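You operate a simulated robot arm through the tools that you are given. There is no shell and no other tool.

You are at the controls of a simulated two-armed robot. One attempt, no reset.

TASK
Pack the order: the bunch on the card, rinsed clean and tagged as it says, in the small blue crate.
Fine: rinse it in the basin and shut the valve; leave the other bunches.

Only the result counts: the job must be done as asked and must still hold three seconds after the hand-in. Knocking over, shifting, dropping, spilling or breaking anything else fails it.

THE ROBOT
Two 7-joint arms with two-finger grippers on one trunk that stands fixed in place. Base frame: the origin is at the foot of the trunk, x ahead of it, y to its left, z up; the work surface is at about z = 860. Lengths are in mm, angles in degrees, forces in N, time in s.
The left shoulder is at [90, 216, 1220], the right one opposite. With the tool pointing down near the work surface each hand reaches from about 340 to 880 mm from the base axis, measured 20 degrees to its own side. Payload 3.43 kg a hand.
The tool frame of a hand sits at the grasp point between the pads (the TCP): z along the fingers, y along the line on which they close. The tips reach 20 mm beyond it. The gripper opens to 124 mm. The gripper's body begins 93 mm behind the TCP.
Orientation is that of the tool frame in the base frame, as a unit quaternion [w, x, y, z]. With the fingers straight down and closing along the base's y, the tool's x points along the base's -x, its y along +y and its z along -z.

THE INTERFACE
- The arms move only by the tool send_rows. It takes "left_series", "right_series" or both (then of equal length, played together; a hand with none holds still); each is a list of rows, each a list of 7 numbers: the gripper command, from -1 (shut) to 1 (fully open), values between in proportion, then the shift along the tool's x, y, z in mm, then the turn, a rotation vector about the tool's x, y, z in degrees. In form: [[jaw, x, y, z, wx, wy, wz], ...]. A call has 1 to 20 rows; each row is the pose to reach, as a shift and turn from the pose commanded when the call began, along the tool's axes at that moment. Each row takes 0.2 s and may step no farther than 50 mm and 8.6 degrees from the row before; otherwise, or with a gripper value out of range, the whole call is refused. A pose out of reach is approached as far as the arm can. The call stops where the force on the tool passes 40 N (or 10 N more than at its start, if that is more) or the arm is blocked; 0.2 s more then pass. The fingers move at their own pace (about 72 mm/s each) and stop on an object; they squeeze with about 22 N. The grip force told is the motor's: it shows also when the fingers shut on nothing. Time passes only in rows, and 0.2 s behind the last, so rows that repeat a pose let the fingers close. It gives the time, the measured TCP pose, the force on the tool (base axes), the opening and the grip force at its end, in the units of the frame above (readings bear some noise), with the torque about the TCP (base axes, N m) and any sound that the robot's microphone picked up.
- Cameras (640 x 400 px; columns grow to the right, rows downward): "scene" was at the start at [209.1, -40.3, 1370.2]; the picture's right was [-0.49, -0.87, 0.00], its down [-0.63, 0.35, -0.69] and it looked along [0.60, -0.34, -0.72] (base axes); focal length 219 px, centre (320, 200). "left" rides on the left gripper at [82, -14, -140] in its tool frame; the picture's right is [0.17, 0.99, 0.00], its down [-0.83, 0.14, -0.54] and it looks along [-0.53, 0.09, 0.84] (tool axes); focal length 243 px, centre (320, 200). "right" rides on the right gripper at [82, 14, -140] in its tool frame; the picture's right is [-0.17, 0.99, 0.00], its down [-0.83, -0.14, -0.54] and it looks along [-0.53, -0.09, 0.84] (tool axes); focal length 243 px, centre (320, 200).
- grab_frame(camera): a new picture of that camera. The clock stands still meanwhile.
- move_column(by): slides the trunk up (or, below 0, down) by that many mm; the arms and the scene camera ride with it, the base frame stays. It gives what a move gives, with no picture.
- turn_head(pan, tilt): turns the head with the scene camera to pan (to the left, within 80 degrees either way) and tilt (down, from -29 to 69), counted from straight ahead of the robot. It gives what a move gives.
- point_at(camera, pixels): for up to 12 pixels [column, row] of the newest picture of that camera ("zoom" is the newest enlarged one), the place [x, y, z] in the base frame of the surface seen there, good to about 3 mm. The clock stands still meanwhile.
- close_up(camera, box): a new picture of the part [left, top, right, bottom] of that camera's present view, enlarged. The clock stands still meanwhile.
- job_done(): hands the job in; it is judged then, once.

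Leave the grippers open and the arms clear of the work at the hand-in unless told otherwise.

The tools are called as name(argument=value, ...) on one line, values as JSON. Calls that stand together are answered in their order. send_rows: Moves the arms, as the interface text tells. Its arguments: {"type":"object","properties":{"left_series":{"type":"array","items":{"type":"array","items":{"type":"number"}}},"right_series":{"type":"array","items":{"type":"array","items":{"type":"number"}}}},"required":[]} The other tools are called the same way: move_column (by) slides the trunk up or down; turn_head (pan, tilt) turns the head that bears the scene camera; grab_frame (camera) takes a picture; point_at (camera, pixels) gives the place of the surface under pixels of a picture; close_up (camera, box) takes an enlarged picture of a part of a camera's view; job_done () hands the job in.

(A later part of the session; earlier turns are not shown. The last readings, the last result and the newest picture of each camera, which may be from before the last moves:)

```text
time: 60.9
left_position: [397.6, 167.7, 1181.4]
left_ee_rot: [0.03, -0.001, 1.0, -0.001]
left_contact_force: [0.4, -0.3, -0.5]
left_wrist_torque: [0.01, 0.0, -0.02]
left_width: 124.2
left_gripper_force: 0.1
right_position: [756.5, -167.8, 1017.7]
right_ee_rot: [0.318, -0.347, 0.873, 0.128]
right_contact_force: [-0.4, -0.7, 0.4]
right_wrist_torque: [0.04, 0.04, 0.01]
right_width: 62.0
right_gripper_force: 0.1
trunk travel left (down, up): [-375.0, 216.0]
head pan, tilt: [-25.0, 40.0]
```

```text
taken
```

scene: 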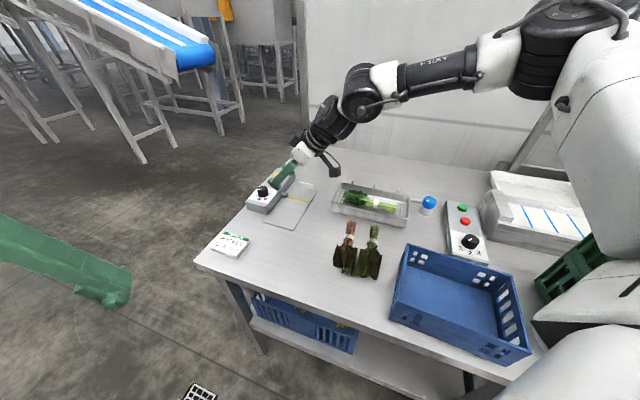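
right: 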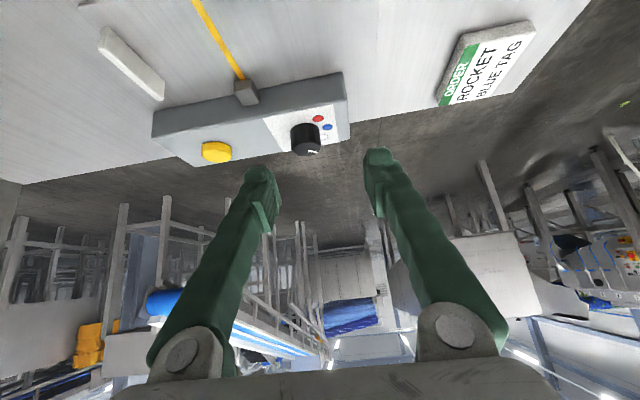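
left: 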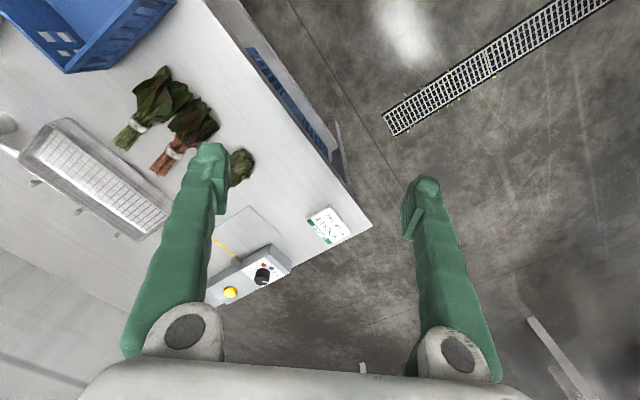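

Reached: TCP (756,-168,1018) with a 40° outward tilt. The dial is visible at (305,140) in the wrist view. I'll enlarge and measure it from this side.

close_up(camera="right", box=[190, 90, 360, 180])

close_up(camera="scene", box=[240, 160, 320, 220])

```text
3.76 times, centred on (275, 135) of right
```

zoom: 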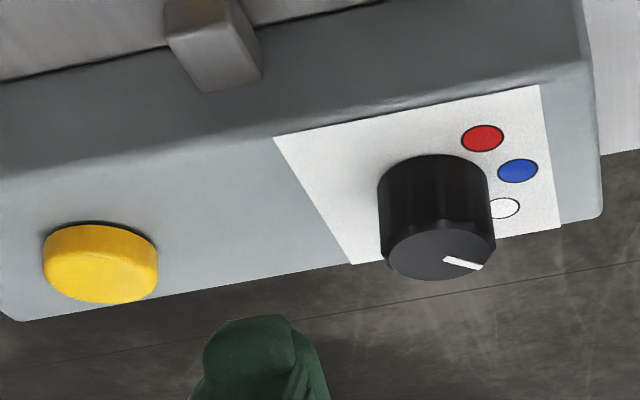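

```text
6.67 times, centred on (280, 190) of scene
```

zoom: 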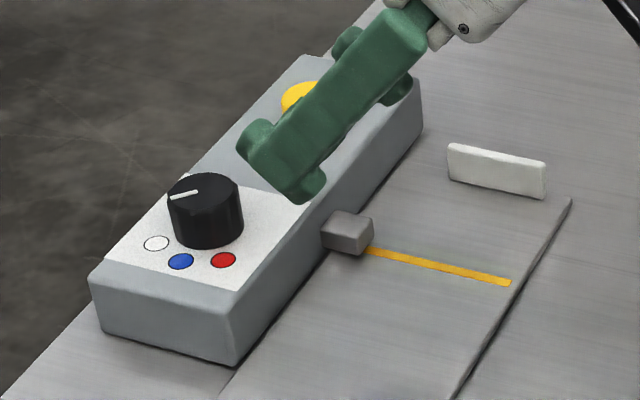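

point_at(camera="zoom", pixels=[[203, 190], [170, 195], [236, 185], [200, 176], [208, 205], [185, 195], [205, 240], [156, 243], [181, 260], [223, 260], [240, 365], [105, 265]])

close_up(camera="right", box=[190, 90, 360, 180])

point_at(camera="zoom", pixels=[[442, 250], [390, 245], [493, 235], [442, 225], [442, 275], [450, 260], [478, 267], [432, 175], [482, 138], [517, 170], [505, 208], [100, 275]])

```text
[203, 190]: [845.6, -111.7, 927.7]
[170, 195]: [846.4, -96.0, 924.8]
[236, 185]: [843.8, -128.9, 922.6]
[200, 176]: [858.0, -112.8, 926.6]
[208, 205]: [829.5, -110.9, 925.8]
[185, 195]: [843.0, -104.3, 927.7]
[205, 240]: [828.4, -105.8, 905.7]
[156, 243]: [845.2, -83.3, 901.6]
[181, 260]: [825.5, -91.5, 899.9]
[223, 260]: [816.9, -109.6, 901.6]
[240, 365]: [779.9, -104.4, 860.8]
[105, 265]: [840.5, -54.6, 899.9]
```

```text
3.76 times, centred on (275, 135) of right
```

zoom: 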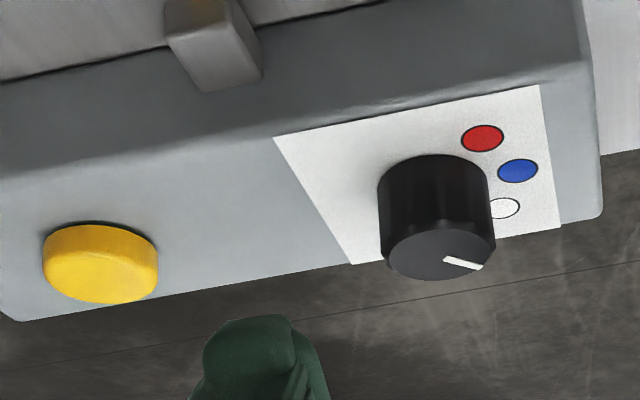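

```text
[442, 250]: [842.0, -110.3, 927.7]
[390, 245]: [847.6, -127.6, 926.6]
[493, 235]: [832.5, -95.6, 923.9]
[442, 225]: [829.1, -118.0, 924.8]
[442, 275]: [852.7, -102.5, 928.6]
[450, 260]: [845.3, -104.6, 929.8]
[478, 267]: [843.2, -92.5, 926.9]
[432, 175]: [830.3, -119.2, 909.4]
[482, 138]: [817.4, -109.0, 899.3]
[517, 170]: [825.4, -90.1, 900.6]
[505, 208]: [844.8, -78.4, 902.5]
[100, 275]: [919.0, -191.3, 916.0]
```

Dial centre is (842.5,-111.5) with its top at z≈928. The pointer is at about 88°, the white dot at 85° and the blue dot at 130°, so I need about +45°. The button is at (919,-191.5), top z≈916. I'll move above the dial with the tilt increased to 50°.

send_rows(right_series=[[0, -19, -6, 30, 0, -3.5, 0], [0, -37, -12, 60, 0, -7, 0], [0, -56.3, -18.3, 90.1, 0, -10, 0], [0, -56.3, -18.3, 90.1, 0, -10, 0]])

close_up(camera="scene", box=[230, 130, 350, 220])

grab_frame(camera="right")

```text
time: 61.9
left_position: [399.6, 167.6, 1180.9]
left_ee_rot: [0.028, -0.003, 1.0, -0.002]
left_contact_force: [-0.1, 0.3, 0.2]
left_wrist_torque: [-0.01, 0.03, 0.01]
left_width: 124.0
left_gripper_force: 0.0
right_position: [825.2, -135.7, 984.4]
right_ee_rot: [0.391, -0.333, 0.843, 0.157]
right_contact_force: [-0.3, 0.5, -0.3]
right_wrist_torque: [0.02, 0.0, 0.02]
right_width: 62.1
right_gripper_force: 0.0
right hand out of reach, approached as far as the arm can: row 2, 3, 4
trunk travel left (down, up): [-375.0, 216.0]
head pan, tilt: [-25.0, 40.0]
```

```text
4.44 times, centred on (290, 175) of scene
```

zoom: 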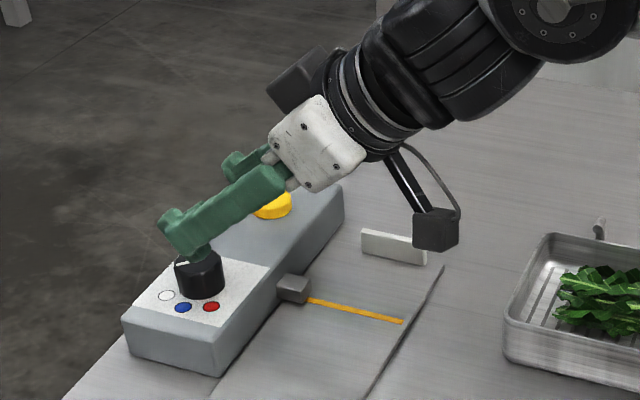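

```text
taken
```

right: 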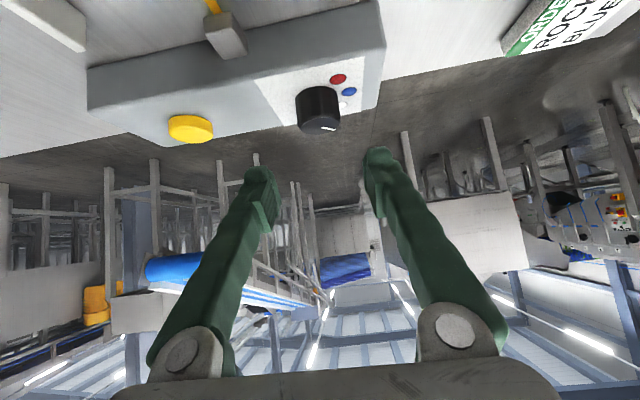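

Stopped at (825,-136,984), limited again. Before forcing this I'll look at how the left arm is configured, since it might reach the tagger better.

turn_head(pan=30, tilt=5)

grab_frame(camera="scene")

turn_head(pan=-30, tilt=15)

grab_frame(camera="scene")

```text
time: 63.1
left_position: [398.8, 168.3, 1180.7]
left_ee_rot: [0.03, -0.002, 1.0, -0.001]
left_contact_force: [0.6, -0.1, -0.6]
left_wrist_torque: [-0.03, -0.01, 0.02]
left_width: 124.3
left_gripper_force: 0.0
right_position: [823.5, -134.8, 986.9]
right_ee_rot: [0.391, -0.335, 0.843, 0.158]
right_contact_force: [-0.6, 0.3, -0.1]
right_wrist_torque: [0.01, -0.01, -0.01]
right_width: 62.1
right_gripper_force: 0.1
trunk travel left (down, up): [-375.0, 216.0]
head pan, tilt: [30.0, 5.0]
```

```text
taken
```

scene: 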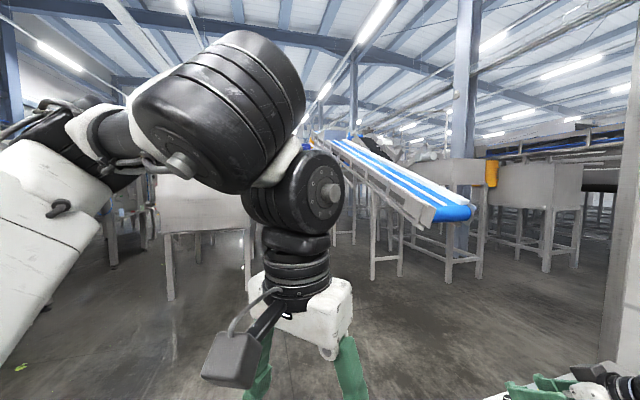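

```text
time: 64.4
left_position: [399.1, 167.9, 1180.3]
left_ee_rot: [0.03, -0.001, 1.0, -0.001]
left_contact_force: [0.8, 0.2, -0.2]
left_wrist_torque: [0.0, 0.03, -0.01]
left_width: 124.1
left_gripper_force: 0.1
right_position: [822.8, -134.8, 986.5]
right_ee_rot: [0.391, -0.335, 0.843, 0.158]
right_contact_force: [-0.3, 0.5, -0.5]
right_wrist_torque: [0.05, -0.02, 0.02]
right_width: 62.1
right_gripper_force: 0.0
trunk travel left (down, up): [-375.0, 216.0]
head pan, tilt: [-30.0, 15.0]
```

```text
taken
```

scene: 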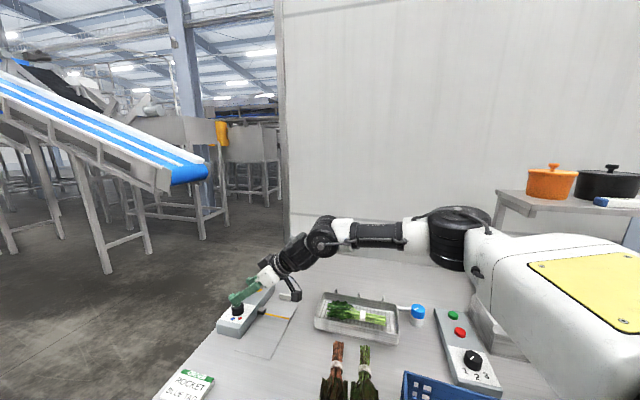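

The arms are mirrored, with elbows out. The right wrist boundary looks like the forearm swinging about a stuck upper arm. To check whether that's a real limit or just this posture, I'll test an extended pose: tool down at (760,-400,1000), clear above everything.

send_rows(right_series=[[0, 17, -18.7, -23, 0, 6, 0], [0, 34, -37.4, -46, 0, 12, 0], [0, 51, -56, -69, 0, 18.5, 0], [0, 68, -74.7, -92, 0, 25, 0], [0, 85, -93.4, -115, 0, 31, 0], [0, 102, -112, -138, 0, 37.5, 0], [0, 119, -130.7, -161, 0, 44, 0], [0, 135.6, -149.4, -183.5, 0, 50, 0], [0, 135.6, -149.4, -183.5, 0, 50, 0]])

```text
time: 66.4
left_position: [398.5, 167.8, 1180.7]
left_ee_rot: [0.029, -0.002, 1.0, -0.002]
left_contact_force: [-1.0, 0.3, 0.2]
left_wrist_torque: [0.0, -0.02, -0.01]
left_width: 123.9
left_gripper_force: 0.0
right_position: [688.7, -419.3, 983.1]
right_ee_rot: [-0.001, -0.37, 0.929, 0.002]
right_contact_force: [0.1, -0.3, -0.6]
right_wrist_torque: [-0.01, 0.0, -0.02]
right_width: 62.2
right_gripper_force: 0.1
right hand out of reach, approached as far as the arm can: row 3, 4, 5, 6, 7, 8, 9
trunk travel left (down, up): [-375.0, 216.0]
head pan, tilt: [-30.0, 15.0]
```

The limit here is about (689,-419). The reach figures suggest a better posture exists. I'll try coming in close first, at (420,-150,1010) in front of the table and clear of everything, and then go outward along -20° azimuth.

send_rows(right_series=[[0, 1, 42, -10, 0, 0, 0], [0, 2, 84, -20, 0, 0, 0], [0, 4, 127, -27, 0, 0, 0], [0, 5, 169, -27, 0, 0, 0], [0, 6, 211, -27, 0, 0, 0], [0, 7, 253, -27, 0, 0, 0], [0, 8, 296, -27, 0, 0, 0], [0, 10, 338, -27, 0, 0, 0], [0, 10.8, 380.4, -27, 0, 0, 0], [0, 10.8, 380.4, -27, 0, 0, 0]])

turn_head(pan=-20, tilt=20)

grab_frame(camera="scene")

```text
time: 68.6
left_position: [399.3, 168.4, 1179.6]
left_ee_rot: [0.029, -0.002, 1.0, -0.001]
left_contact_force: [-0.7, 0.7, -0.1]
left_wrist_torque: [-0.03, 0.03, 0.01]
left_width: 124.1
left_gripper_force: 0.0
right_position: [421.3, -193.5, 1025.6]
right_ee_rot: [-0.002, -0.37, 0.929, 0.002]
right_contact_force: [-0.5, 0.1, 0.2]
right_wrist_torque: [0.02, 0.03, 0.01]
right_width: 62.2
right_gripper_force: 0.1
right hand out of reach, approached as far as the arm can: row 8, 9, 10
trunk travel left (down, up): [-375.0, 216.0]
head pan, tilt: [-30.0, 15.0]
```

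```text
time: 69.3
left_position: [398.0, 168.3, 1178.7]
left_ee_rot: [0.029, -0.001, 1.0, -0.002]
left_contact_force: [-0.6, -0.8, 0.9]
left_wrist_torque: [-0.01, 0.0, 0.0]
left_width: 124.1
left_gripper_force: 0.0
right_position: [420.9, -193.4, 1026.4]
right_ee_rot: [-0.002, -0.37, 0.929, 0.002]
right_contact_force: [0.2, -0.1, -0.6]
right_wrist_torque: [0.02, 0.0, -0.02]
right_width: 61.8
right_gripper_force: 0.0
trunk travel left (down, up): [-375.0, 216.0]
head pan, tilt: [-20.0, 20.0]
```

```text
taken
```

scene: 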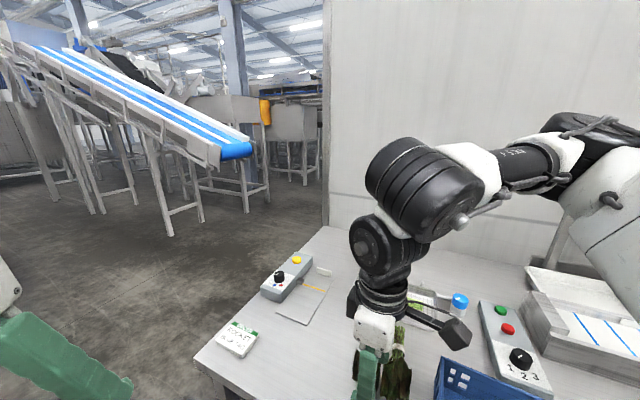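

The data fit a hard limit on the upper arm's inward swing, and raising the trunk earlier moved the shoulders back. Lowering the trunk should lean the shoulders forward and help. I'll first bring the right hand back up to its start area at (440,-420,1170).

send_rows(right_series=[[0, 8, -10, -40, 0, 0, 0], [0, 36, -45, -62, 0, 0, 0], [0, 64, -80, -84, 0, 0, 0], [0, 92, -115, -106, 0, 0, 0], [0, 118, -148, -126, 0, 0, 0], [0, 141.5, -177.3, -144, 0, 0, 0], [0, 141.5, -177.3, -144, 0, 0, 0]])

move_column(by=-60)

grab_frame(camera="scene")

```text
time: 70.9
left_position: [398.0, 168.6, 1180.1]
left_ee_rot: [0.029, -0.002, 1.0, -0.002]
left_contact_force: [0.5, 0.4, -0.5]
left_wrist_torque: [0.03, 0.06, 0.02]
left_width: 123.9
left_gripper_force: 0.0
right_position: [445.9, -416.6, 1168.8]
right_ee_rot: [-0.002, -0.37, 0.929, 0.003]
right_contact_force: [-0.5, -0.6, -0.1]
right_wrist_torque: [-0.04, -0.02, -0.03]
right_width: 61.9
right_gripper_force: 0.0
trunk travel left (down, up): [-375.0, 216.0]
head pan, tilt: [-20.0, 20.0]
```

```text
time: 71.9
left_position: [403.1, 168.4, 1110.0]
left_ee_rot: [0.009, -0.002, 1.0, -0.004]
left_contact_force: [-0.4, -0.1, 0.3]
left_wrist_torque: [0.01, -0.01, 0.04]
left_width: 123.9
left_gripper_force: 0.0
right_position: [440.9, -417.7, 1111.2]
right_ee_rot: [-0.001, -0.37, 0.929, 0.002]
right_contact_force: [-0.7, -0.5, 0.1]
right_wrist_torque: [0.02, 0.0, 0.03]
right_width: 62.1
right_gripper_force: 0.1
trunk travel left (down, up): [-315.0, 276.0]
head pan, tilt: [-20.0, 20.0]
```

```text
taken
```

scene: 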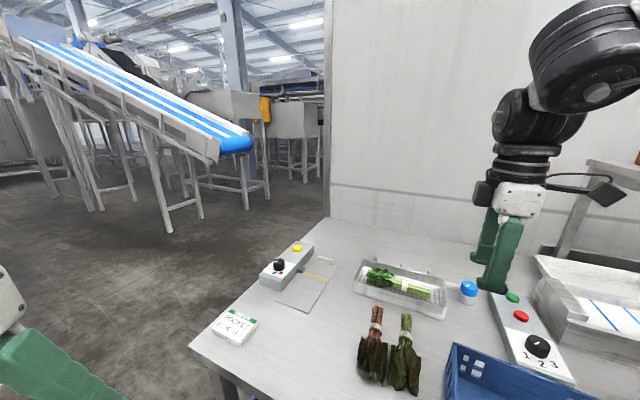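

The camera view shows a pure downward slide. I'll lower another 90 mm (right hand to about z=1021, above the crate rim) and then test the reach toward the tagger again.

move_column(by=-90)

send_rows(right_series=[[0, -35, 20, 0, 0, 0, 0], [0, -70, 40, 0, 0, 0, 0], [0, -105, 60, 0, 0, 0, 0], [0, -140, 80, 0, 0, 0, 0], [0, -175, 100, 0, 0, 0, 0], [0, -210, 120, 0, 0, 0, 0], [0, -245, 140, 0, 0, 0, 0], [0, -280, 160, 0, 0, 0, 0]])

```text
time: 73.2
left_position: [417.3, 167.7, 998.5]
left_ee_rot: [-0.024, -0.001, 1.0, -0.005]
left_contact_force: [-0.1, -0.2, -0.1]
left_wrist_torque: [-0.04, 0.0, 0.03]
left_width: 123.7
left_gripper_force: 0.2
right_position: [441.0, -418.4, 1020.8]
right_ee_rot: [-0.002, -0.37, 0.929, 0.001]
right_contact_force: [0.0, 0.4, -0.7]
right_wrist_torque: [0.02, -0.04, 0.02]
right_width: 62.1
right_gripper_force: 0.0
trunk travel left (down, up): [-225.0, 366.0]
head pan, tilt: [-20.0, 20.0]
```

```text
time: 75.0
left_position: [417.5, 168.1, 999.0]
left_ee_rot: [-0.024, -0.002, 1.0, -0.006]
left_contact_force: [0.6, 0.7, 0.2]
left_wrist_torque: [-0.01, 0.01, 0.02]
left_width: 124.2
left_gripper_force: 0.0
right_position: [493.8, -220.5, 1012.3]
right_ee_rot: [0.0, -0.369, 0.929, 0.004]
right_contact_force: [-0.1, 0.2, 0.3]
right_wrist_torque: [0.02, -0.03, 0.0]
right_width: 61.9
right_gripper_force: 0.1
right hand out of reach, approached as far as the arm can: row 6, 7, 8
trunk travel left (down, up): [-225.0, 366.0]
head pan, tilt: [-20.0, 20.0]
```

The lower trunk doesn't help. I'll put the right hand back at (441,-418,1020) and return the trunk to its starting height, then check how far the left hand can reach inward, since it began well inward.

send_rows(right_series=[[0, 35, -21, -2, 0, 0, 0], [0, 70, -43, -4, 0, 0, 0], [0, 105, -65, -6, 0, 0, 0], [0, 140, -86, -8, 0, 0, 0], [0, 174.6, -107.5, -8, 0, 0, 0], [0, 174.6, -107.5, -8, 0, 0, 0]])

move_column(by=150)

```text
time: 76.4
left_position: [416.9, 168.5, 997.7]
left_ee_rot: [-0.023, -0.002, 1.0, -0.005]
left_contact_force: [-0.2, 0.3, -1.0]
left_wrist_torque: [-0.02, 0.01, 0.0]
left_width: 124.2
left_gripper_force: 0.0
right_position: [439.9, -415.1, 1017.9]
right_ee_rot: [-0.002, -0.369, 0.929, 0.002]
right_contact_force: [0.4, 0.4, 0.1]
right_wrist_torque: [-0.01, 0.01, 0.0]
right_width: 61.7
right_gripper_force: 0.0
trunk travel left (down, up): [-225.0, 366.0]
head pan, tilt: [-20.0, 20.0]
```

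```text
time: 78.1
left_position: [409.3, 167.5, 1162.8]
left_ee_rot: [0.007, -0.003, 1.0, -0.005]
left_contact_force: [-0.2, -0.1, -0.1]
left_wrist_torque: [0.0, 0.02, 0.01]
left_width: 124.0
left_gripper_force: 0.1
right_position: [439.6, -414.7, 1170.2]
right_ee_rot: [-0.002, -0.37, 0.929, 0.002]
right_contact_force: [0.1, -0.2, -0.5]
right_wrist_torque: [-0.01, 0.02, -0.02]
right_width: 61.9
right_gripper_force: 0.1
trunk travel left (down, up): [-375.0, 216.0]
head pan, tilt: [-20.0, 20.0]
```

Trunk is back at zero with both hands at about z=1165. I'll move the left hand inward to (433,-37,1150) and then forward-right toward (640,-100,1000), checking where it's limited.

send_rows(left_series=[[1, -5, -45, 3, 0, 0, 0], [1, -10, -90, 6, 0, 0, 0], [1, -15, -135, 9, 0, 0, 0], [1, -20, -175, 12, 0, 0, 0], [1, -24, -204.5, 13, 0, 0, 0], [1, -24, -204.5, 13, 0, 0, 0]])

send_rows(left_series=[[1, -35, -11, 25, 0, 0, 0], [1, -70, -21, 50, 0, 0, 0], [1, -105, -32, 75, 0, 0, 0], [1, -140, -42, 100, 0, 0, 0], [1, -175, -53, 125, 0, 0, 0], [1, -207, -63, 150, 0, 0, 0], [1, -207, -63, 150, 0, 0, 0]])

turn_head(pan=0, tilt=25)

grab_frame(camera="scene")

```text
time: 79.5
left_position: [434.7, -36.2, 1152.7]
left_ee_rot: [0.007, -0.003, 1.0, -0.006]
left_contact_force: [-1.4, 0.1, -0.2]
left_wrist_torque: [-0.03, 0.03, -0.04]
left_width: 124.1
left_gripper_force: 0.1
right_position: [442.3, -413.7, 1171.3]
right_ee_rot: [-0.002, -0.37, 0.929, 0.002]
right_contact_force: [0.6, -0.4, 0.6]
right_wrist_torque: [-0.02, -0.01, 0.01]
right_width: 62.2
right_gripper_force: 0.1
trunk travel left (down, up): [-375.0, 216.0]
head pan, tilt: [-20.0, 20.0]
```

```text
time: 80.5
left_position: [543.7, -138.0, 1163.0]
left_ee_rot: [-0.011, 0.024, 0.988, -0.151]
left_contact_force: [0.0, 0.1, -0.7]
left_wrist_torque: [0.01, 0.02, 0.0]
left_width: 123.9
left_gripper_force: 0.0
right_position: [440.1, -415.4, 1169.1]
right_ee_rot: [-0.002, -0.37, 0.929, 0.001]
right_contact_force: [-0.8, 0.2, -0.5]
right_wrist_torque: [0.0, 0.0, -0.02]
right_width: 61.9
right_gripper_force: 0.0
trunk travel left (down, up): [-375.0, 216.0]
head pan, tilt: [-20.0, 20.0]
stopped in row 5 (left hand): the arm was blocked; the commanded pose is now the measured one
```

```text
time: 81.3
left_position: [545.3, -136.8, 1161.9]
left_ee_rot: [-0.011, 0.024, 0.988, -0.151]
left_contact_force: [0.0, 0.3, -0.2]
left_wrist_torque: [0.0, -0.03, -0.01]
left_width: 123.8
left_gripper_force: 0.0
right_position: [440.7, -415.4, 1170.9]
right_ee_rot: [-0.002, -0.369, 0.929, 0.002]
right_contact_force: [-0.1, 1.1, 0.4]
right_wrist_torque: [-0.01, 0.0, -0.02]
right_width: 62.2
right_gripper_force: 0.1
trunk travel left (down, up): [-375.0, 216.0]
head pan, tilt: [0.0, 25.0]
```

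```text
taken
```

scene: 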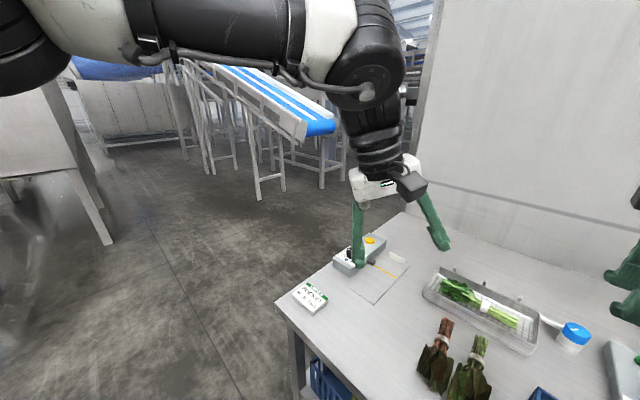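

The left arm was stopped as blocked, with its forearm passing in front of the head. I'll measure its links here to understand the posture.

point_at(camera="scene", pixels=[[20, 45], [70, 30], [150, 40], [220, 30], [320, 50], [370, 75], [375, 130], [380, 165], [385, 185], [10, 80]])

turn_head(pan=40, tilt=0)

grab_frame(camera="scene")

```text
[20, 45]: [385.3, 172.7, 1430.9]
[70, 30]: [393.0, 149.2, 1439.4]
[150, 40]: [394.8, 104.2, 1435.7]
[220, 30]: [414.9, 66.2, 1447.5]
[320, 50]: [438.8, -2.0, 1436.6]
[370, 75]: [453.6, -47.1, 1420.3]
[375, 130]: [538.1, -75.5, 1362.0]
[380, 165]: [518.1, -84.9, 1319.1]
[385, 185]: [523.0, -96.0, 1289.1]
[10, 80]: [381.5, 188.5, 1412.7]
```

```text
time: 82.4
left_position: [544.3, -137.1, 1161.9]
left_ee_rot: [-0.011, 0.023, 0.988, -0.15]
left_contact_force: [0.5, -0.2, 0.0]
left_wrist_torque: [0.0, 0.0, 0.02]
left_width: 124.1
left_gripper_force: 0.1
right_position: [442.1, -416.2, 1169.9]
right_ee_rot: [-0.002, -0.37, 0.929, 0.001]
right_contact_force: [0.4, 0.5, 0.0]
right_wrist_torque: [-0.01, -0.03, -0.06]
right_width: 62.1
right_gripper_force: 0.1
trunk travel left (down, up): [-375.0, 216.0]
head pan, tilt: [40.0, 0.0]
```

```text
taken
```

scene: 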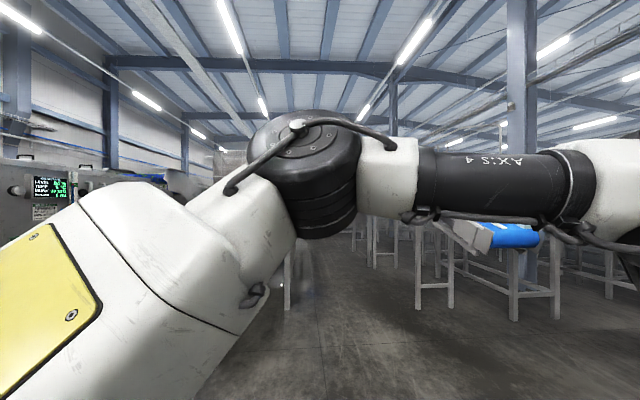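

point_at(camera="scene", pixels=[[310, 170], [310, 130], [330, 215], [250, 210], [180, 230], [100, 260], [40, 300], [390, 180], [500, 180], [600, 170], [220, 320]])

```text
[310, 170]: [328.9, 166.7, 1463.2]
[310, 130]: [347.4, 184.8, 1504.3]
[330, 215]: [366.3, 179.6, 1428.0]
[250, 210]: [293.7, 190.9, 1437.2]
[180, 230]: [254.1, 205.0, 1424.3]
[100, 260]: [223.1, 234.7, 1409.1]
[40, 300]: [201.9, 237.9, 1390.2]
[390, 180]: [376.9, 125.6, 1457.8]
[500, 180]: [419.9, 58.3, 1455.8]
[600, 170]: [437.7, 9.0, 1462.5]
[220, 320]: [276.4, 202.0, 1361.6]
```

The left arm is in a different, elbow-up posture and bumps into the body near the head, so it's no help. I'll retreat the left hand the way it came, back to its parking place at about (410,165,1160).

send_rows(left_series=[[1, 30, 24, -9, -4.4, 0, 0], [1, 60, 47, -18, -8.7, 0, 0], [1, 90, 71, -27, -13, 0, 0], [1, 120.3, 94.5, -36.2, -17.4, 0, 0], [1, 120.3, 94.5, -36.2, -17.4, 0, 0]])

send_rows(left_series=[[1, 4, 45, 2, 0, 0, 0], [1, 8, 90, 4, 0, 0, 0], [1, 12, 135, 6, 0, 0, 0], [1, 18, 170, 8, 0, 0, 0], [1, 22, 195, 10, 0, 0, 0]])

```text
time: 83.6
left_position: [427.7, -32.4, 1168.7]
left_ee_rot: [-0.008, 0.028, 1.0, 0.004]
left_contact_force: [0.4, 0.3, -1.3]
left_wrist_torque: [0.0, 0.02, 0.02]
left_width: 124.3
left_gripper_force: 0.0
right_position: [442.4, -415.3, 1170.4]
right_ee_rot: [-0.001, -0.37, 0.929, 0.001]
right_contact_force: [0.1, 0.2, -0.2]
right_wrist_torque: [0.0, 0.02, 0.01]
right_width: 61.8
right_gripper_force: 0.0
trunk travel left (down, up): [-375.0, 216.0]
head pan, tilt: [40.0, 0.0]
```

```text
time: 84.8
left_position: [399.6, 157.2, 1150.3]
left_ee_rot: [-0.006, 0.026, 1.0, 0.003]
left_contact_force: [0.3, 0.0, 0.7]
left_wrist_torque: [-0.03, -0.02, -0.02]
left_width: 123.8
left_gripper_force: 0.0
left hand out of reach, approached as far as the arm can: row 3, 4, 5
right_position: [439.8, -414.7, 1171.4]
right_ee_rot: [-0.002, -0.37, 0.929, 0.003]
right_contact_force: [-0.5, 0.9, 0.9]
right_wrist_torque: [-0.04, 0.01, -0.01]
right_width: 62.2
right_gripper_force: 0.0
trunk travel left (down, up): [-375.0, 216.0]
head pan, tilt: [40.0, 0.0]
```

Left hand is parked. Now I'll test whether the right hand can go inward while staying high (z=1170), which might select an elbow-up posture.

send_rows(right_series=[[0, -33, 23, 0, 0, 0, 0], [0, -66, 47, 0, 0, 0, 0], [0, -99, 70, 0, 0, 0, 0], [0, -132, 94, 0, 0, 0, 0], [0, -165.8, 117.2, 0, 0, 0, 0]])

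turn_head(pan=-50, tilt=5)

grab_frame(camera="scene")

```text
time: 86.0
left_position: [401.8, 154.8, 1150.8]
left_ee_rot: [-0.007, 0.026, 1.0, 0.003]
left_contact_force: [0.1, -0.3, 1.1]
left_wrist_torque: [-0.02, -0.04, 0.0]
left_width: 124.0
left_gripper_force: 0.1
right_position: [472.9, -229.3, 1163.2]
right_ee_rot: [0.001, -0.369, 0.929, 0.004]
right_contact_force: [0.5, -0.5, 0.1]
right_wrist_torque: [-0.02, 0.0, 0.01]
right_width: 62.1
right_gripper_force: 0.1
right hand out of reach, approached as far as the arm can: row 5
trunk travel left (down, up): [-375.0, 216.0]
head pan, tilt: [40.0, 0.0]
```

```text
time: 87.7
left_position: [401.4, 156.8, 1149.9]
left_ee_rot: [-0.006, 0.026, 1.0, 0.003]
left_contact_force: [0.3, 0.3, -0.6]
left_wrist_torque: [0.0, 0.0, 0.01]
left_width: 123.8
left_gripper_force: 0.1
right_position: [471.9, -229.2, 1164.3]
right_ee_rot: [0.0, -0.37, 0.929, 0.004]
right_contact_force: [0.3, 0.1, 0.1]
right_wrist_torque: [-0.02, 0.01, -0.01]
right_width: 62.2
right_gripper_force: 0.0
trunk travel left (down, up): [-375.0, 216.0]
head pan, tilt: [-50.0, 5.0]
```

```text
taken
```

scene: 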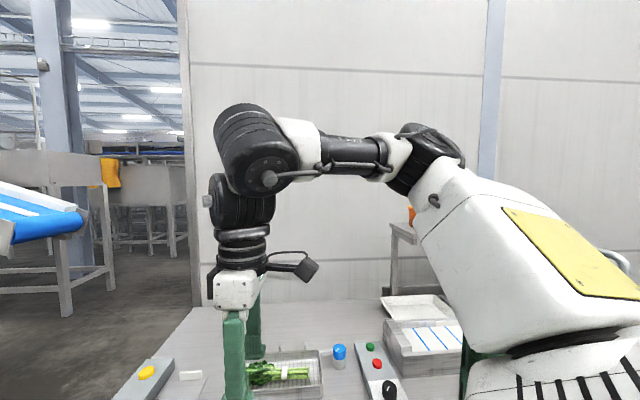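

The right arm stays in its elbow-out posture. I'll measure its link positions in this view to understand the shoulder limit.

point_at(camera="scene", pixels=[[570, 345], [480, 370], [520, 290], [450, 230], [430, 190], [440, 150], [425, 135], [395, 160], [345, 155], [300, 150], [255, 150], [240, 205]])

close_up(camera="scene", box=[380, 100, 640, 400])

turn_head(pan=-75, tilt=30)

grab_frame(camera="scene")

```text
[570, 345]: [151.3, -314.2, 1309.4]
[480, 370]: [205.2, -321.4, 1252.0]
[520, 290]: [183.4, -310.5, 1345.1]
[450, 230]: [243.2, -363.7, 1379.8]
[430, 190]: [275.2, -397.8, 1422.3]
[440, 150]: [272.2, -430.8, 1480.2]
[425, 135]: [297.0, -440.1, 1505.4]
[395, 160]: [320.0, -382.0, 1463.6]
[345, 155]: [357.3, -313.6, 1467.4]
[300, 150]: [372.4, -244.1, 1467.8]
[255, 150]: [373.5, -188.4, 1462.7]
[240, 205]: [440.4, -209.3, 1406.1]
```

```text
1.33 times, centred on (510, 250) of scene
```

zoom: 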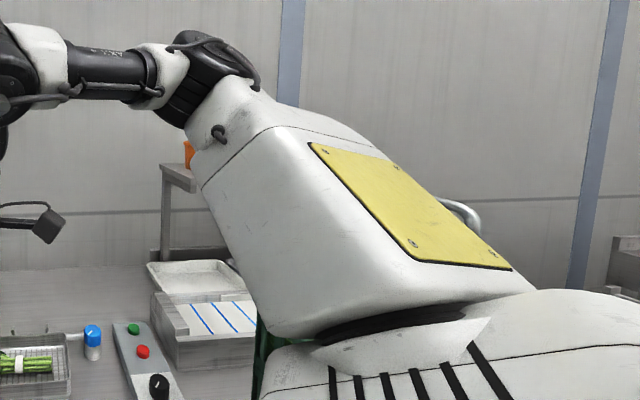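

```text
time: 88.6
left_position: [401.1, 154.6, 1150.5]
left_ee_rot: [-0.006, 0.026, 1.0, 0.003]
left_contact_force: [-0.4, -0.4, -0.8]
left_wrist_torque: [-0.01, -0.03, -0.01]
left_width: 123.8
left_gripper_force: 0.1
right_position: [473.5, -228.5, 1164.6]
right_ee_rot: [0.0, -0.37, 0.929, 0.004]
right_contact_force: [-0.1, -0.4, -0.8]
right_wrist_torque: [-0.02, -0.01, -0.02]
right_width: 62.0
right_gripper_force: 0.1
trunk travel left (down, up): [-375.0, 216.0]
head pan, tilt: [-75.0, 30.0]
```

```text
taken
```

scene: 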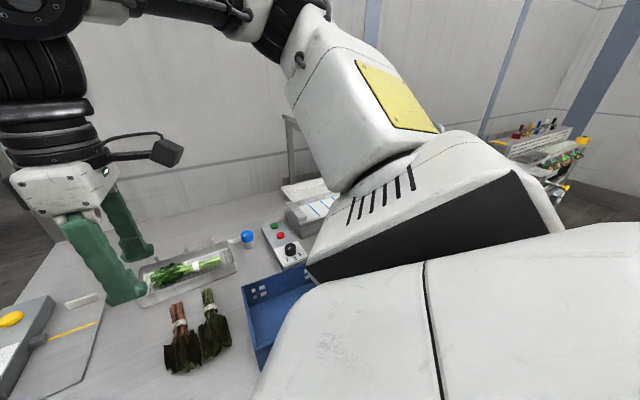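

The measured links match a YuMi-like 7-axis arm whose elbow seems stuck near a joint limit in this posture. I'll try coming at the region from above: up and forward first, then down, to change the elbow posture.

send_rows(right_series=[[0, 20, -30, -30, 0, 0, 0], [0, 20, -30, -70, 0, 0, 0], [0, 5, -35, -105, 0, 0, 0], [0, -25, -65, -120, 0, 0, 0], [0, -55, -95, -120, 0, 0, 0], [0, -85, -125, -120, 0, 0, 0]])

turn_head(pan=-50, tilt=5)

grab_frame(camera="scene")

```text
time: 90.0
left_position: [401.9, 155.6, 1151.4]
left_ee_rot: [-0.007, 0.027, 1.0, 0.003]
left_contact_force: [1.0, -0.7, -1.0]
left_wrist_torque: [0.0, 0.03, 0.01]
left_width: 123.7
left_gripper_force: 0.1
right_position: [525.9, -311.1, 1204.6]
right_ee_rot: [0.009, -0.37, 0.929, 0.008]
right_contact_force: [0.0, 0.1, -0.1]
right_wrist_torque: [0.02, 0.03, 0.0]
right_width: 62.1
right_gripper_force: 0.0
right hand out of reach, approached as far as the arm can: row 2, 3, 4, 5, 6
trunk travel left (down, up): [-375.0, 216.0]
head pan, tilt: [-75.0, 30.0]
```

```text
time: 90.8
left_position: [400.9, 156.2, 1150.4]
left_ee_rot: [-0.006, 0.026, 1.0, 0.003]
left_contact_force: [0.0, 1.0, 1.2]
left_wrist_torque: [-0.02, 0.0, 0.01]
left_width: 124.1
left_gripper_force: 0.1
right_position: [524.1, -310.2, 1205.2]
right_ee_rot: [0.01, -0.37, 0.929, 0.007]
right_contact_force: [0.4, 0.5, -0.1]
right_wrist_torque: [-0.01, -0.01, 0.0]
right_width: 62.0
right_gripper_force: 0.1
trunk travel left (down, up): [-375.0, 216.0]
head pan, tilt: [-50.0, 5.0]
```

```text
taken
```

scene: 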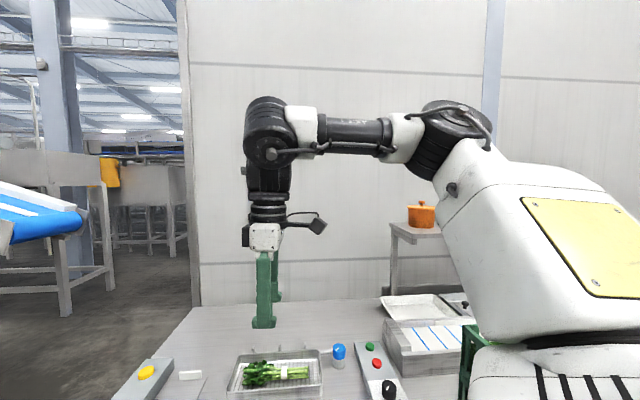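

Going higher isn't possible either, so I'll rely on tilting. I'll test the pose needed over the tagger plate with the empty hand: yaw +135° and about 31° of roll-tilt toward the tagger. First I'll come lower and turn.

send_rows(right_series=[[0, -1, -3, 15, 0, 0, -8], [0, -2, -6, 30, 0, 0, -16], [0, -3, -10, 45, 0, 0, -24], [0, -4, -13, 60, 0, 0, -32], [0, -5, -16, 75, 0, 0, -40], [0, -6, -19, 90, 0, 0, -48], [0, -7, -22, 105, 0, 0, -56], [0, -8, -25, 120, 0, 0, -64], [0, -9, -28, 130, 0, 0, -72], [0, -10, -31, 140, 0, 0, -80], [0, -11, -35, 150, 0, 0, -87], [0, -12.4, -37.9, 150, 0, 0, -91.6]])

send_rows(right_series=[[0, 14, -33, 8, 4.4, 0, 0], [0, 27, -66, 16, 8.8, 0, 0], [0, 41, -98, 24, 13.3, 0, 0], [0, 55, -131, 31, 17.7, 0, 0], [0, 68, -164, 39, 22.1, 0, 0], [0, 82, -197, 47, 26.6, 0, 0], [0, 95.5, -229.8, 55, 31, 0, 0], [0, 95.5, -229.8, 55, 31, 0, 0]])

```text
time: 93.5
left_position: [401.9, 155.8, 1150.5]
left_ee_rot: [-0.006, 0.025, 1.0, 0.003]
left_contact_force: [-0.2, 0.2, 0.2]
left_wrist_torque: [0.0, -0.01, 0.01]
left_width: 124.0
left_gripper_force: 0.0
right_position: [553.9, -323.5, 1057.6]
right_ee_rot: [0.0, 0.924, -0.381, -0.001]
right_contact_force: [0.8, 0.0, -0.1]
right_wrist_torque: [-0.02, 0.02, -0.01]
right_width: 62.0
right_gripper_force: 0.0
trunk travel left (down, up): [-375.0, 216.0]
head pan, tilt: [-50.0, 5.0]
```

```text
time: 95.2
left_position: [401.4, 155.7, 1150.2]
left_ee_rot: [-0.006, 0.026, 1.0, 0.002]
left_contact_force: [-0.2, -0.4, 0.1]
left_wrist_torque: [0.0, -0.03, -0.01]
left_width: 123.8
left_gripper_force: 0.0
right_position: [784.3, -228.8, 1002.2]
right_ee_rot: [-0.247, 0.89, -0.37, 0.101]
right_contact_force: [-0.2, -0.1, -0.1]
right_wrist_torque: [-0.01, 0.0, -0.02]
right_width: 61.8
right_gripper_force: 0.2
trunk travel left (down, up): [-375.0, 216.0]
head pan, tilt: [-50.0, 5.0]
```

It reached (784,-229,1002) with 31° tilt and no complaint. Now I'll go lower (z≈932) and reduce the tilt step by step to see the smallest tilt possible there.

send_rows(right_series=[[0, 0.1, 18, 30, 0, 0, 0], [0, 0.2, 36, 60, 0, 0, 0]])

send_rows(right_series=[[0, 0, 0, 0, -2, 0, 0], [0, 0, 0, 0, -4, 0, 0], [0, 0, 0, 0, -6, 0, 0], [0, 0, 0, 0, -8, 0, 0], [0, 0, 0, 0, -10, 0, 0]])

```text
time: 95.8
left_position: [402.3, 154.6, 1150.2]
left_ee_rot: [-0.007, 0.026, 1.0, 0.003]
left_contact_force: [-0.2, 0.2, 0.2]
left_wrist_torque: [-0.02, 0.0, 0.03]
left_width: 124.1
left_gripper_force: 0.1
right_position: [785.0, -230.2, 930.5]
right_ee_rot: [-0.247, 0.89, -0.369, 0.1]
right_contact_force: [0.6, -0.3, -0.2]
right_wrist_torque: [0.0, 0.02, 0.04]
right_width: 61.9
right_gripper_force: 0.0
trunk travel left (down, up): [-375.0, 216.0]
head pan, tilt: [-50.0, 5.0]
```

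```text
time: 97.0
left_position: [400.6, 155.7, 1150.4]
left_ee_rot: [-0.007, 0.027, 1.0, 0.002]
left_contact_force: [0.3, -0.3, 0.6]
left_wrist_torque: [-0.04, 0.01, 0.01]
left_width: 123.9
left_gripper_force: 0.1
right_position: [782.5, -231.7, 929.4]
right_ee_rot: [-0.231, 0.894, -0.371, 0.093]
right_contact_force: [0.1, -0.4, -0.1]
right_wrist_torque: [-0.02, 0.0, -0.01]
right_width: 62.0
right_gripper_force: 0.1
right hand out of reach, approached as far as the arm can: row 1, 2, 3, 4, 5
trunk travel left (down, up): [-375.0, 216.0]
head pan, tilt: [-50.0, 5.0]
```

Minimum tilt there is about 29°, which is workable for placing the bunch near the right half of the yellow line. Now the dial. I'll back off to (650,-300,1020) with the tool vertical, turn the hand, and then tilt far outward toward the dial.

send_rows(right_series=[[0, -5, 10, -25, -5, 0, 0], [0, -15, 27, -56, -11, 0, 0], [0, -25, 45, -88, -17, 0, 0], [0, -35, 63, -118, -23, 0, 0], [0, -45.4, 80.5, -148.2, -28.8, 0, 0], [0, -45.4, 80.5, -148.2, -28.8, 0, 0]])

send_rows(right_series=[[0, 0, 0, 0, 0, 0, -8.2], [0, 0, 0, 0, 0, 0, -16.4], [0, 0, 0, 0, 0, 0, -24.6], [0, 0, 0, 0, 0, 0, -32.8], [0, 0, 0, 0, 0, 0, -41], [0, 0, 0, 0, 0, 0, -49.2], [0, 0, 0, 0, 0, 0, -57.4], [0, 0, 0, 0, 0, 0, -65.6], [0, 0, 0, 0, 0, 0, -74]])

```text
time: 98.5
left_position: [403.1, 155.4, 1149.5]
left_ee_rot: [-0.006, 0.027, 1.0, 0.002]
left_contact_force: [0.2, 0.3, -0.5]
left_wrist_torque: [0.01, 0.02, 0.01]
left_width: 124.0
left_gripper_force: 0.0
right_position: [634.7, -314.1, 1015.5]
right_ee_rot: [-0.005, 0.924, -0.383, 0.0]
right_contact_force: [-0.2, -0.8, -0.4]
right_wrist_torque: [0.01, 0.02, 0.04]
right_width: 61.8
right_gripper_force: 0.1
right hand out of reach, approached as far as the arm can: row 1, 2, 3, 4, 5, 6
trunk travel left (down, up): [-375.0, 216.0]
head pan, tilt: [-50.0, 5.0]
```

```text
time: 100.5
left_position: [402.0, 155.8, 1150.9]
left_ee_rot: [-0.006, 0.026, 1.0, 0.003]
left_contact_force: [0.2, 0.1, 1.6]
left_wrist_torque: [0.03, 0.01, 0.0]
left_width: 124.0
left_gripper_force: 0.0
right_position: [632.5, -313.6, 1015.5]
right_ee_rot: [-0.003, 0.968, 0.252, 0.001]
right_contact_force: [0.2, 0.9, 0.2]
right_wrist_torque: [0.0, -0.02, 0.0]
right_width: 62.0
right_gripper_force: 0.1
trunk travel left (down, up): [-375.0, 216.0]
head pan, tilt: [-50.0, 5.0]
```

The yaw turned freely. Now I'll tilt 60° outward while moving to above the dial at (842,-111,985).

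send_rows(right_series=[[0, 10, -3, 0, 0, 8, 0], [0, 30, -8, 0, 0, 16, 0], [0, 62, -16, 3, 0, 24, 0], [0, 95, -25, 8, 0, 32, 0], [0, 130, -35, 12, 0, 40, 0], [0, 170, -45, 17, 0, 46, 0], [0, 208, -55, 22, 0, 52, 0], [0, 245, -65, 27, 0, 56, 0], [0, 281.4, -75.4, 30.5, 0, 60, 0], [0, 281.4, -75.4, 30.5, 0, 60, 0]])

turn_head(pan=-18, tilt=40)

grab_frame(camera="scene")

grab_frame(camera="right")

```text
time: 102.7
left_position: [400.2, 156.4, 1150.5]
left_ee_rot: [-0.006, 0.026, 1.0, 0.003]
left_contact_force: [-0.2, -0.3, 0.4]
left_wrist_torque: [0.0, -0.02, 0.0]
left_width: 123.8
left_gripper_force: 0.2
right_position: [833.7, -118.9, 986.9]
right_ee_rot: [-0.125, 0.843, 0.216, 0.476]
right_contact_force: [-0.9, 0.0, 0.3]
right_wrist_torque: [-0.01, 0.01, 0.01]
right_width: 61.9
right_gripper_force: 0.1
right hand out of reach, approached as far as the arm can: row 9, 10
trunk travel left (down, up): [-375.0, 216.0]
head pan, tilt: [-50.0, 5.0]
```

```text
time: 103.7
left_position: [401.3, 156.6, 1151.0]
left_ee_rot: [-0.006, 0.026, 1.0, 0.003]
left_contact_force: [0.0, 0.5, -1.0]
left_wrist_torque: [0.02, -0.01, -0.01]
left_width: 124.0
left_gripper_force: 0.0
right_position: [834.3, -116.8, 986.5]
right_ee_rot: [-0.126, 0.843, 0.216, 0.476]
right_contact_force: [-0.2, 0.0, -0.4]
right_wrist_torque: [-0.05, -0.03, 0.02]
right_width: 62.0
right_gripper_force: 0.1
trunk travel left (down, up): [-375.0, 216.0]
head pan, tilt: [-18.0, 40.0]
```

```text
taken
```

scene: 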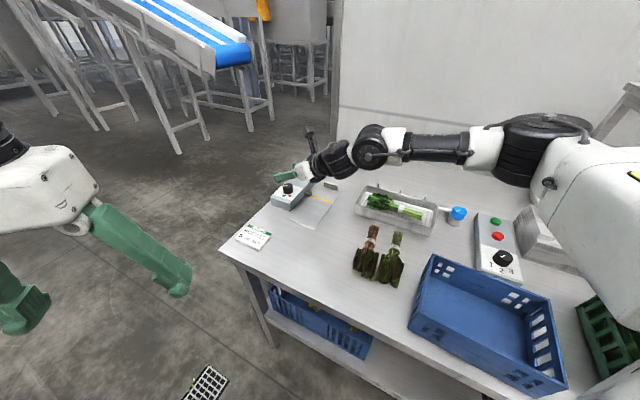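

```text
taken
```

right: 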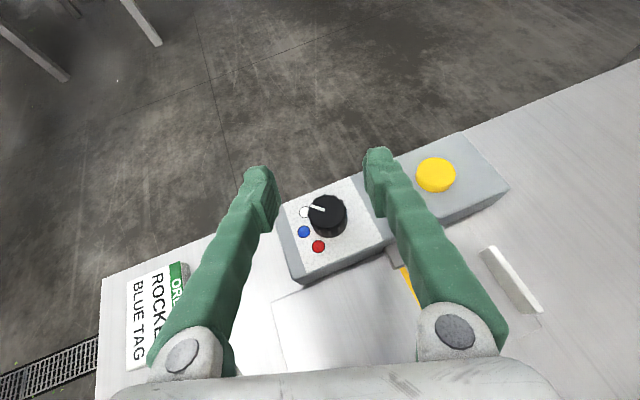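

Nearly there, and the wrist camera (now on top) shows the dial between the fingers. I'll rotate the hand about -22° around the vertical so that I have room to turn the dial +45° in one go, keeping above it.

send_rows(right_series=[[0, 1, 0, 3, -6.3, 1, 3.7], [0, 2.5, -0.5, 6, -12.7, 2, 7.3], [0, 3.9, -1.1, 9.7, -19, 3, 11], [0, 3.9, -1.1, 9.7, -19, 3, 11]])

grab_frame(camera="right")

```text
time: 104.7
left_position: [401.5, 155.2, 1150.6]
left_ee_rot: [-0.006, 0.027, 1.0, 0.003]
left_contact_force: [-0.8, -0.2, 1.0]
left_wrist_torque: [0.02, -0.03, -0.02]
left_width: 124.5
left_gripper_force: 0.1
right_position: [822.6, -134.0, 982.7]
right_ee_rot: [-0.084, 0.849, 0.133, 0.505]
right_contact_force: [-0.2, 0.3, -0.5]
right_wrist_torque: [0.0, -0.01, 0.01]
right_width: 62.0
right_gripper_force: 0.0
right hand out of reach, approached as far as the arm can: row 1, 2, 3, 4
trunk travel left (down, up): [-375.0, 216.0]
head pan, tilt: [-18.0, 40.0]
```

```text
taken
```

right: 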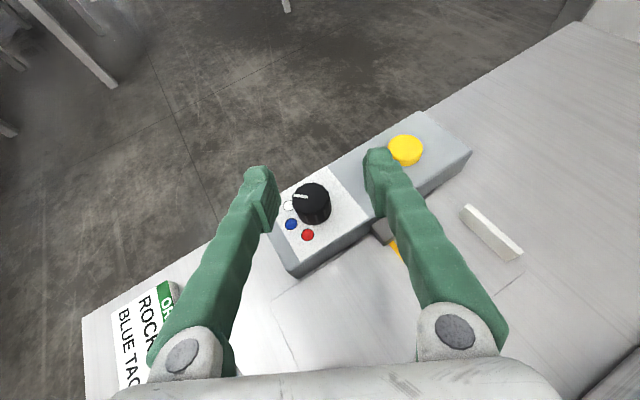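

That yaw pulls it short. I'll use a ratcheting approach instead, starting from about 32° hand azimuth, moving over the dial at z≈960.

send_rows(right_series=[[0, -2, -4, 8, 4, 0.7, -2.2], [0, -4, -8, 17, 8, 1.4, -4.4], [0, -6, -12, 25, 12, 2, -6.5], [0, -7.7, -15, 33.7, 12, 2, -6.5], [0, -7.7, -15, 33.7, 12, 2, -6.5]])

grab_frame(camera="right")

```text
time: 105.9
left_position: [399.9, 156.5, 1151.0]
left_ee_rot: [-0.006, 0.027, 1.0, 0.003]
left_contact_force: [-0.9, -0.7, 0.2]
left_wrist_torque: [-0.02, -0.02, -0.03]
left_width: 124.1
left_gripper_force: 0.0
right_position: [839.7, -112.1, 959.5]
right_ee_rot: [-0.145, 0.817, 0.231, 0.508]
right_contact_force: [-0.2, -0.4, 0.2]
right_wrist_torque: [-0.01, -0.01, -0.01]
right_width: 62.1
right_gripper_force: 0.0
trunk travel left (down, up): [-375.0, 216.0]
head pan, tilt: [-18.0, 40.0]
```

```text
taken
```

right: 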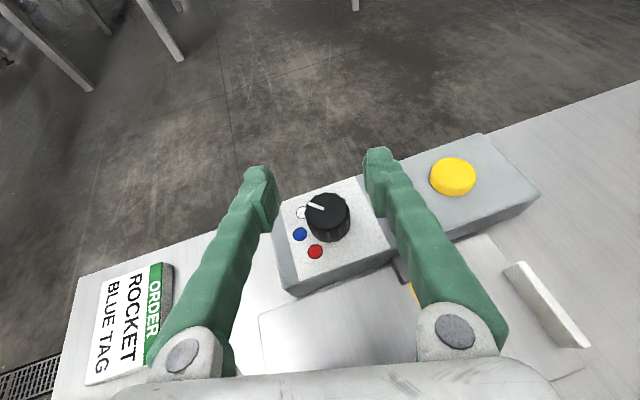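

Reached (840,-112,960), directly over the dial. I'll refine the dial centre from this view.

close_up(camera="right", box=[260, 170, 400, 280])

point_at(camera="right", pixels=[[327, 210], [306, 212], [348, 208], [327, 194], [328, 226], [312, 206], [301, 213], [299, 234], [315, 252], [452, 176], [254, 190], [378, 165]])

```text
3.64 times, centred on (330, 225) of right
```

zoom: 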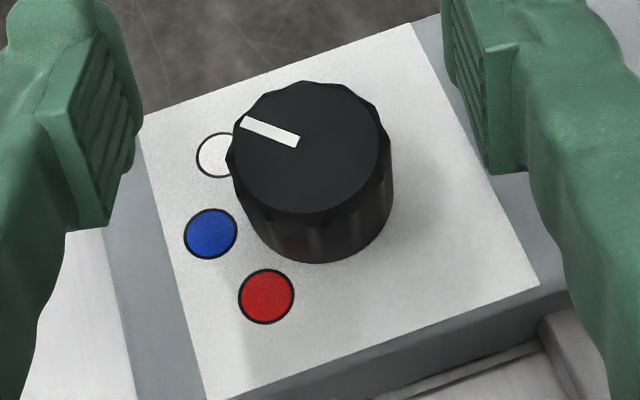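

```text
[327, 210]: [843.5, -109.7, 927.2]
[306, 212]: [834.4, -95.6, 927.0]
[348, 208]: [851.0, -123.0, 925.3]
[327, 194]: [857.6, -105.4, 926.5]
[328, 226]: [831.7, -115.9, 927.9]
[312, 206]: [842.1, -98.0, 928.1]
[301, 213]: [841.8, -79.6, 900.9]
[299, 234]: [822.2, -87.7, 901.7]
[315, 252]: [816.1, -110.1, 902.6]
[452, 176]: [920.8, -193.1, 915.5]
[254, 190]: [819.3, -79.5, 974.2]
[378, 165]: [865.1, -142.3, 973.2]
```

Dial centre is about (843.5,-110.5). Descending vertically around it to TCP z≈926, so the lower finger corners stay about 4 mm above the box top.

send_rows(right_series=[[0, -9, 0.2, 6, 0, 0, 0], [0, -18, 0.5, 12, 0, 0, 0], [0, -28.3, 0.7, 18.5, 0, 0, 0], [0, -28.3, 0.7, 18.5, 0, 0, 0]])

close_up(camera="right", box=[240, 130, 420, 280])

close_up(camera="scene", box=[240, 140, 360, 230])

```text
time: 106.9
left_position: [401.1, 156.4, 1150.3]
left_ee_rot: [-0.006, 0.026, 1.0, 0.002]
left_contact_force: [0.1, 1.0, 0.3]
left_wrist_torque: [0.02, 0.01, 0.0]
left_width: 124.0
left_gripper_force: 0.1
right_position: [838.1, -117.2, 928.6]
right_ee_rot: [-0.146, 0.818, 0.231, 0.506]
right_contact_force: [0.5, -0.3, -0.4]
right_wrist_torque: [0.02, 0.03, -0.01]
right_width: 61.8
right_gripper_force: 0.0
right hand out of reach, approached as far as the arm can: row 2, 3, 4
trunk travel left (down, up): [-375.0, 216.0]
head pan, tilt: [-18.0, 40.0]
```

```text
2.67 times, centred on (330, 205) of right
```

zoom: 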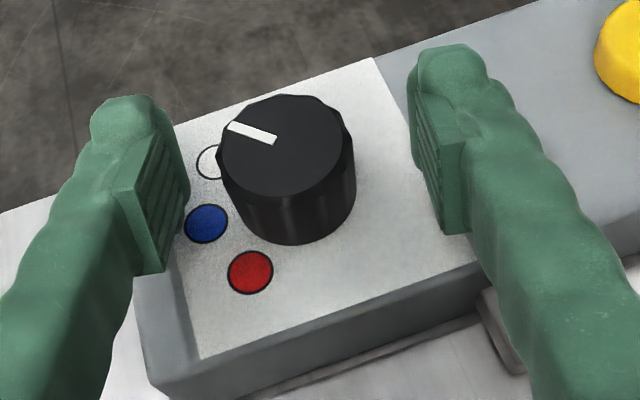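

```text
4.44 times, centred on (300, 185) of scene
```

zoom: 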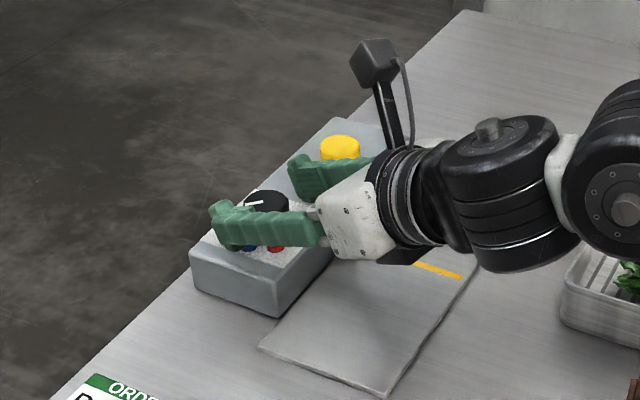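

The fingers straddle the dial, with the hand about 8 mm short radially but the pads covering it. I'll shift 3 mm along the jaw axis and close on the dial.

send_rows(right_series=[[-0.2, 0, -2.9, 0, 0, 0, 0], [-1, 0, -2.9, 0, 0, 0, 0], [-1, 0, -2.9, 0, 0, 0, 0], [-1, 0, -2.9, 0, 0, 0, 0]])

```text
time: 107.9
left_position: [400.6, 155.8, 1149.3]
left_ee_rot: [-0.007, 0.026, 1.0, 0.003]
left_contact_force: [0.6, -0.2, 0.2]
left_wrist_torque: [-0.01, -0.01, 0.0]
left_width: 124.0
left_gripper_force: 0.1
right_position: [835.8, -115.5, 928.8]
right_ee_rot: [-0.146, 0.818, 0.232, 0.506]
right_contact_force: [-0.1, 1.8, -0.7]
right_wrist_torque: [-0.21, -0.19, -0.01]
right_width: 34.6
right_gripper_force: 45.2
trunk travel left (down, up): [-375.0, 216.0]
head pan, tilt: [-18.0, 40.0]
```

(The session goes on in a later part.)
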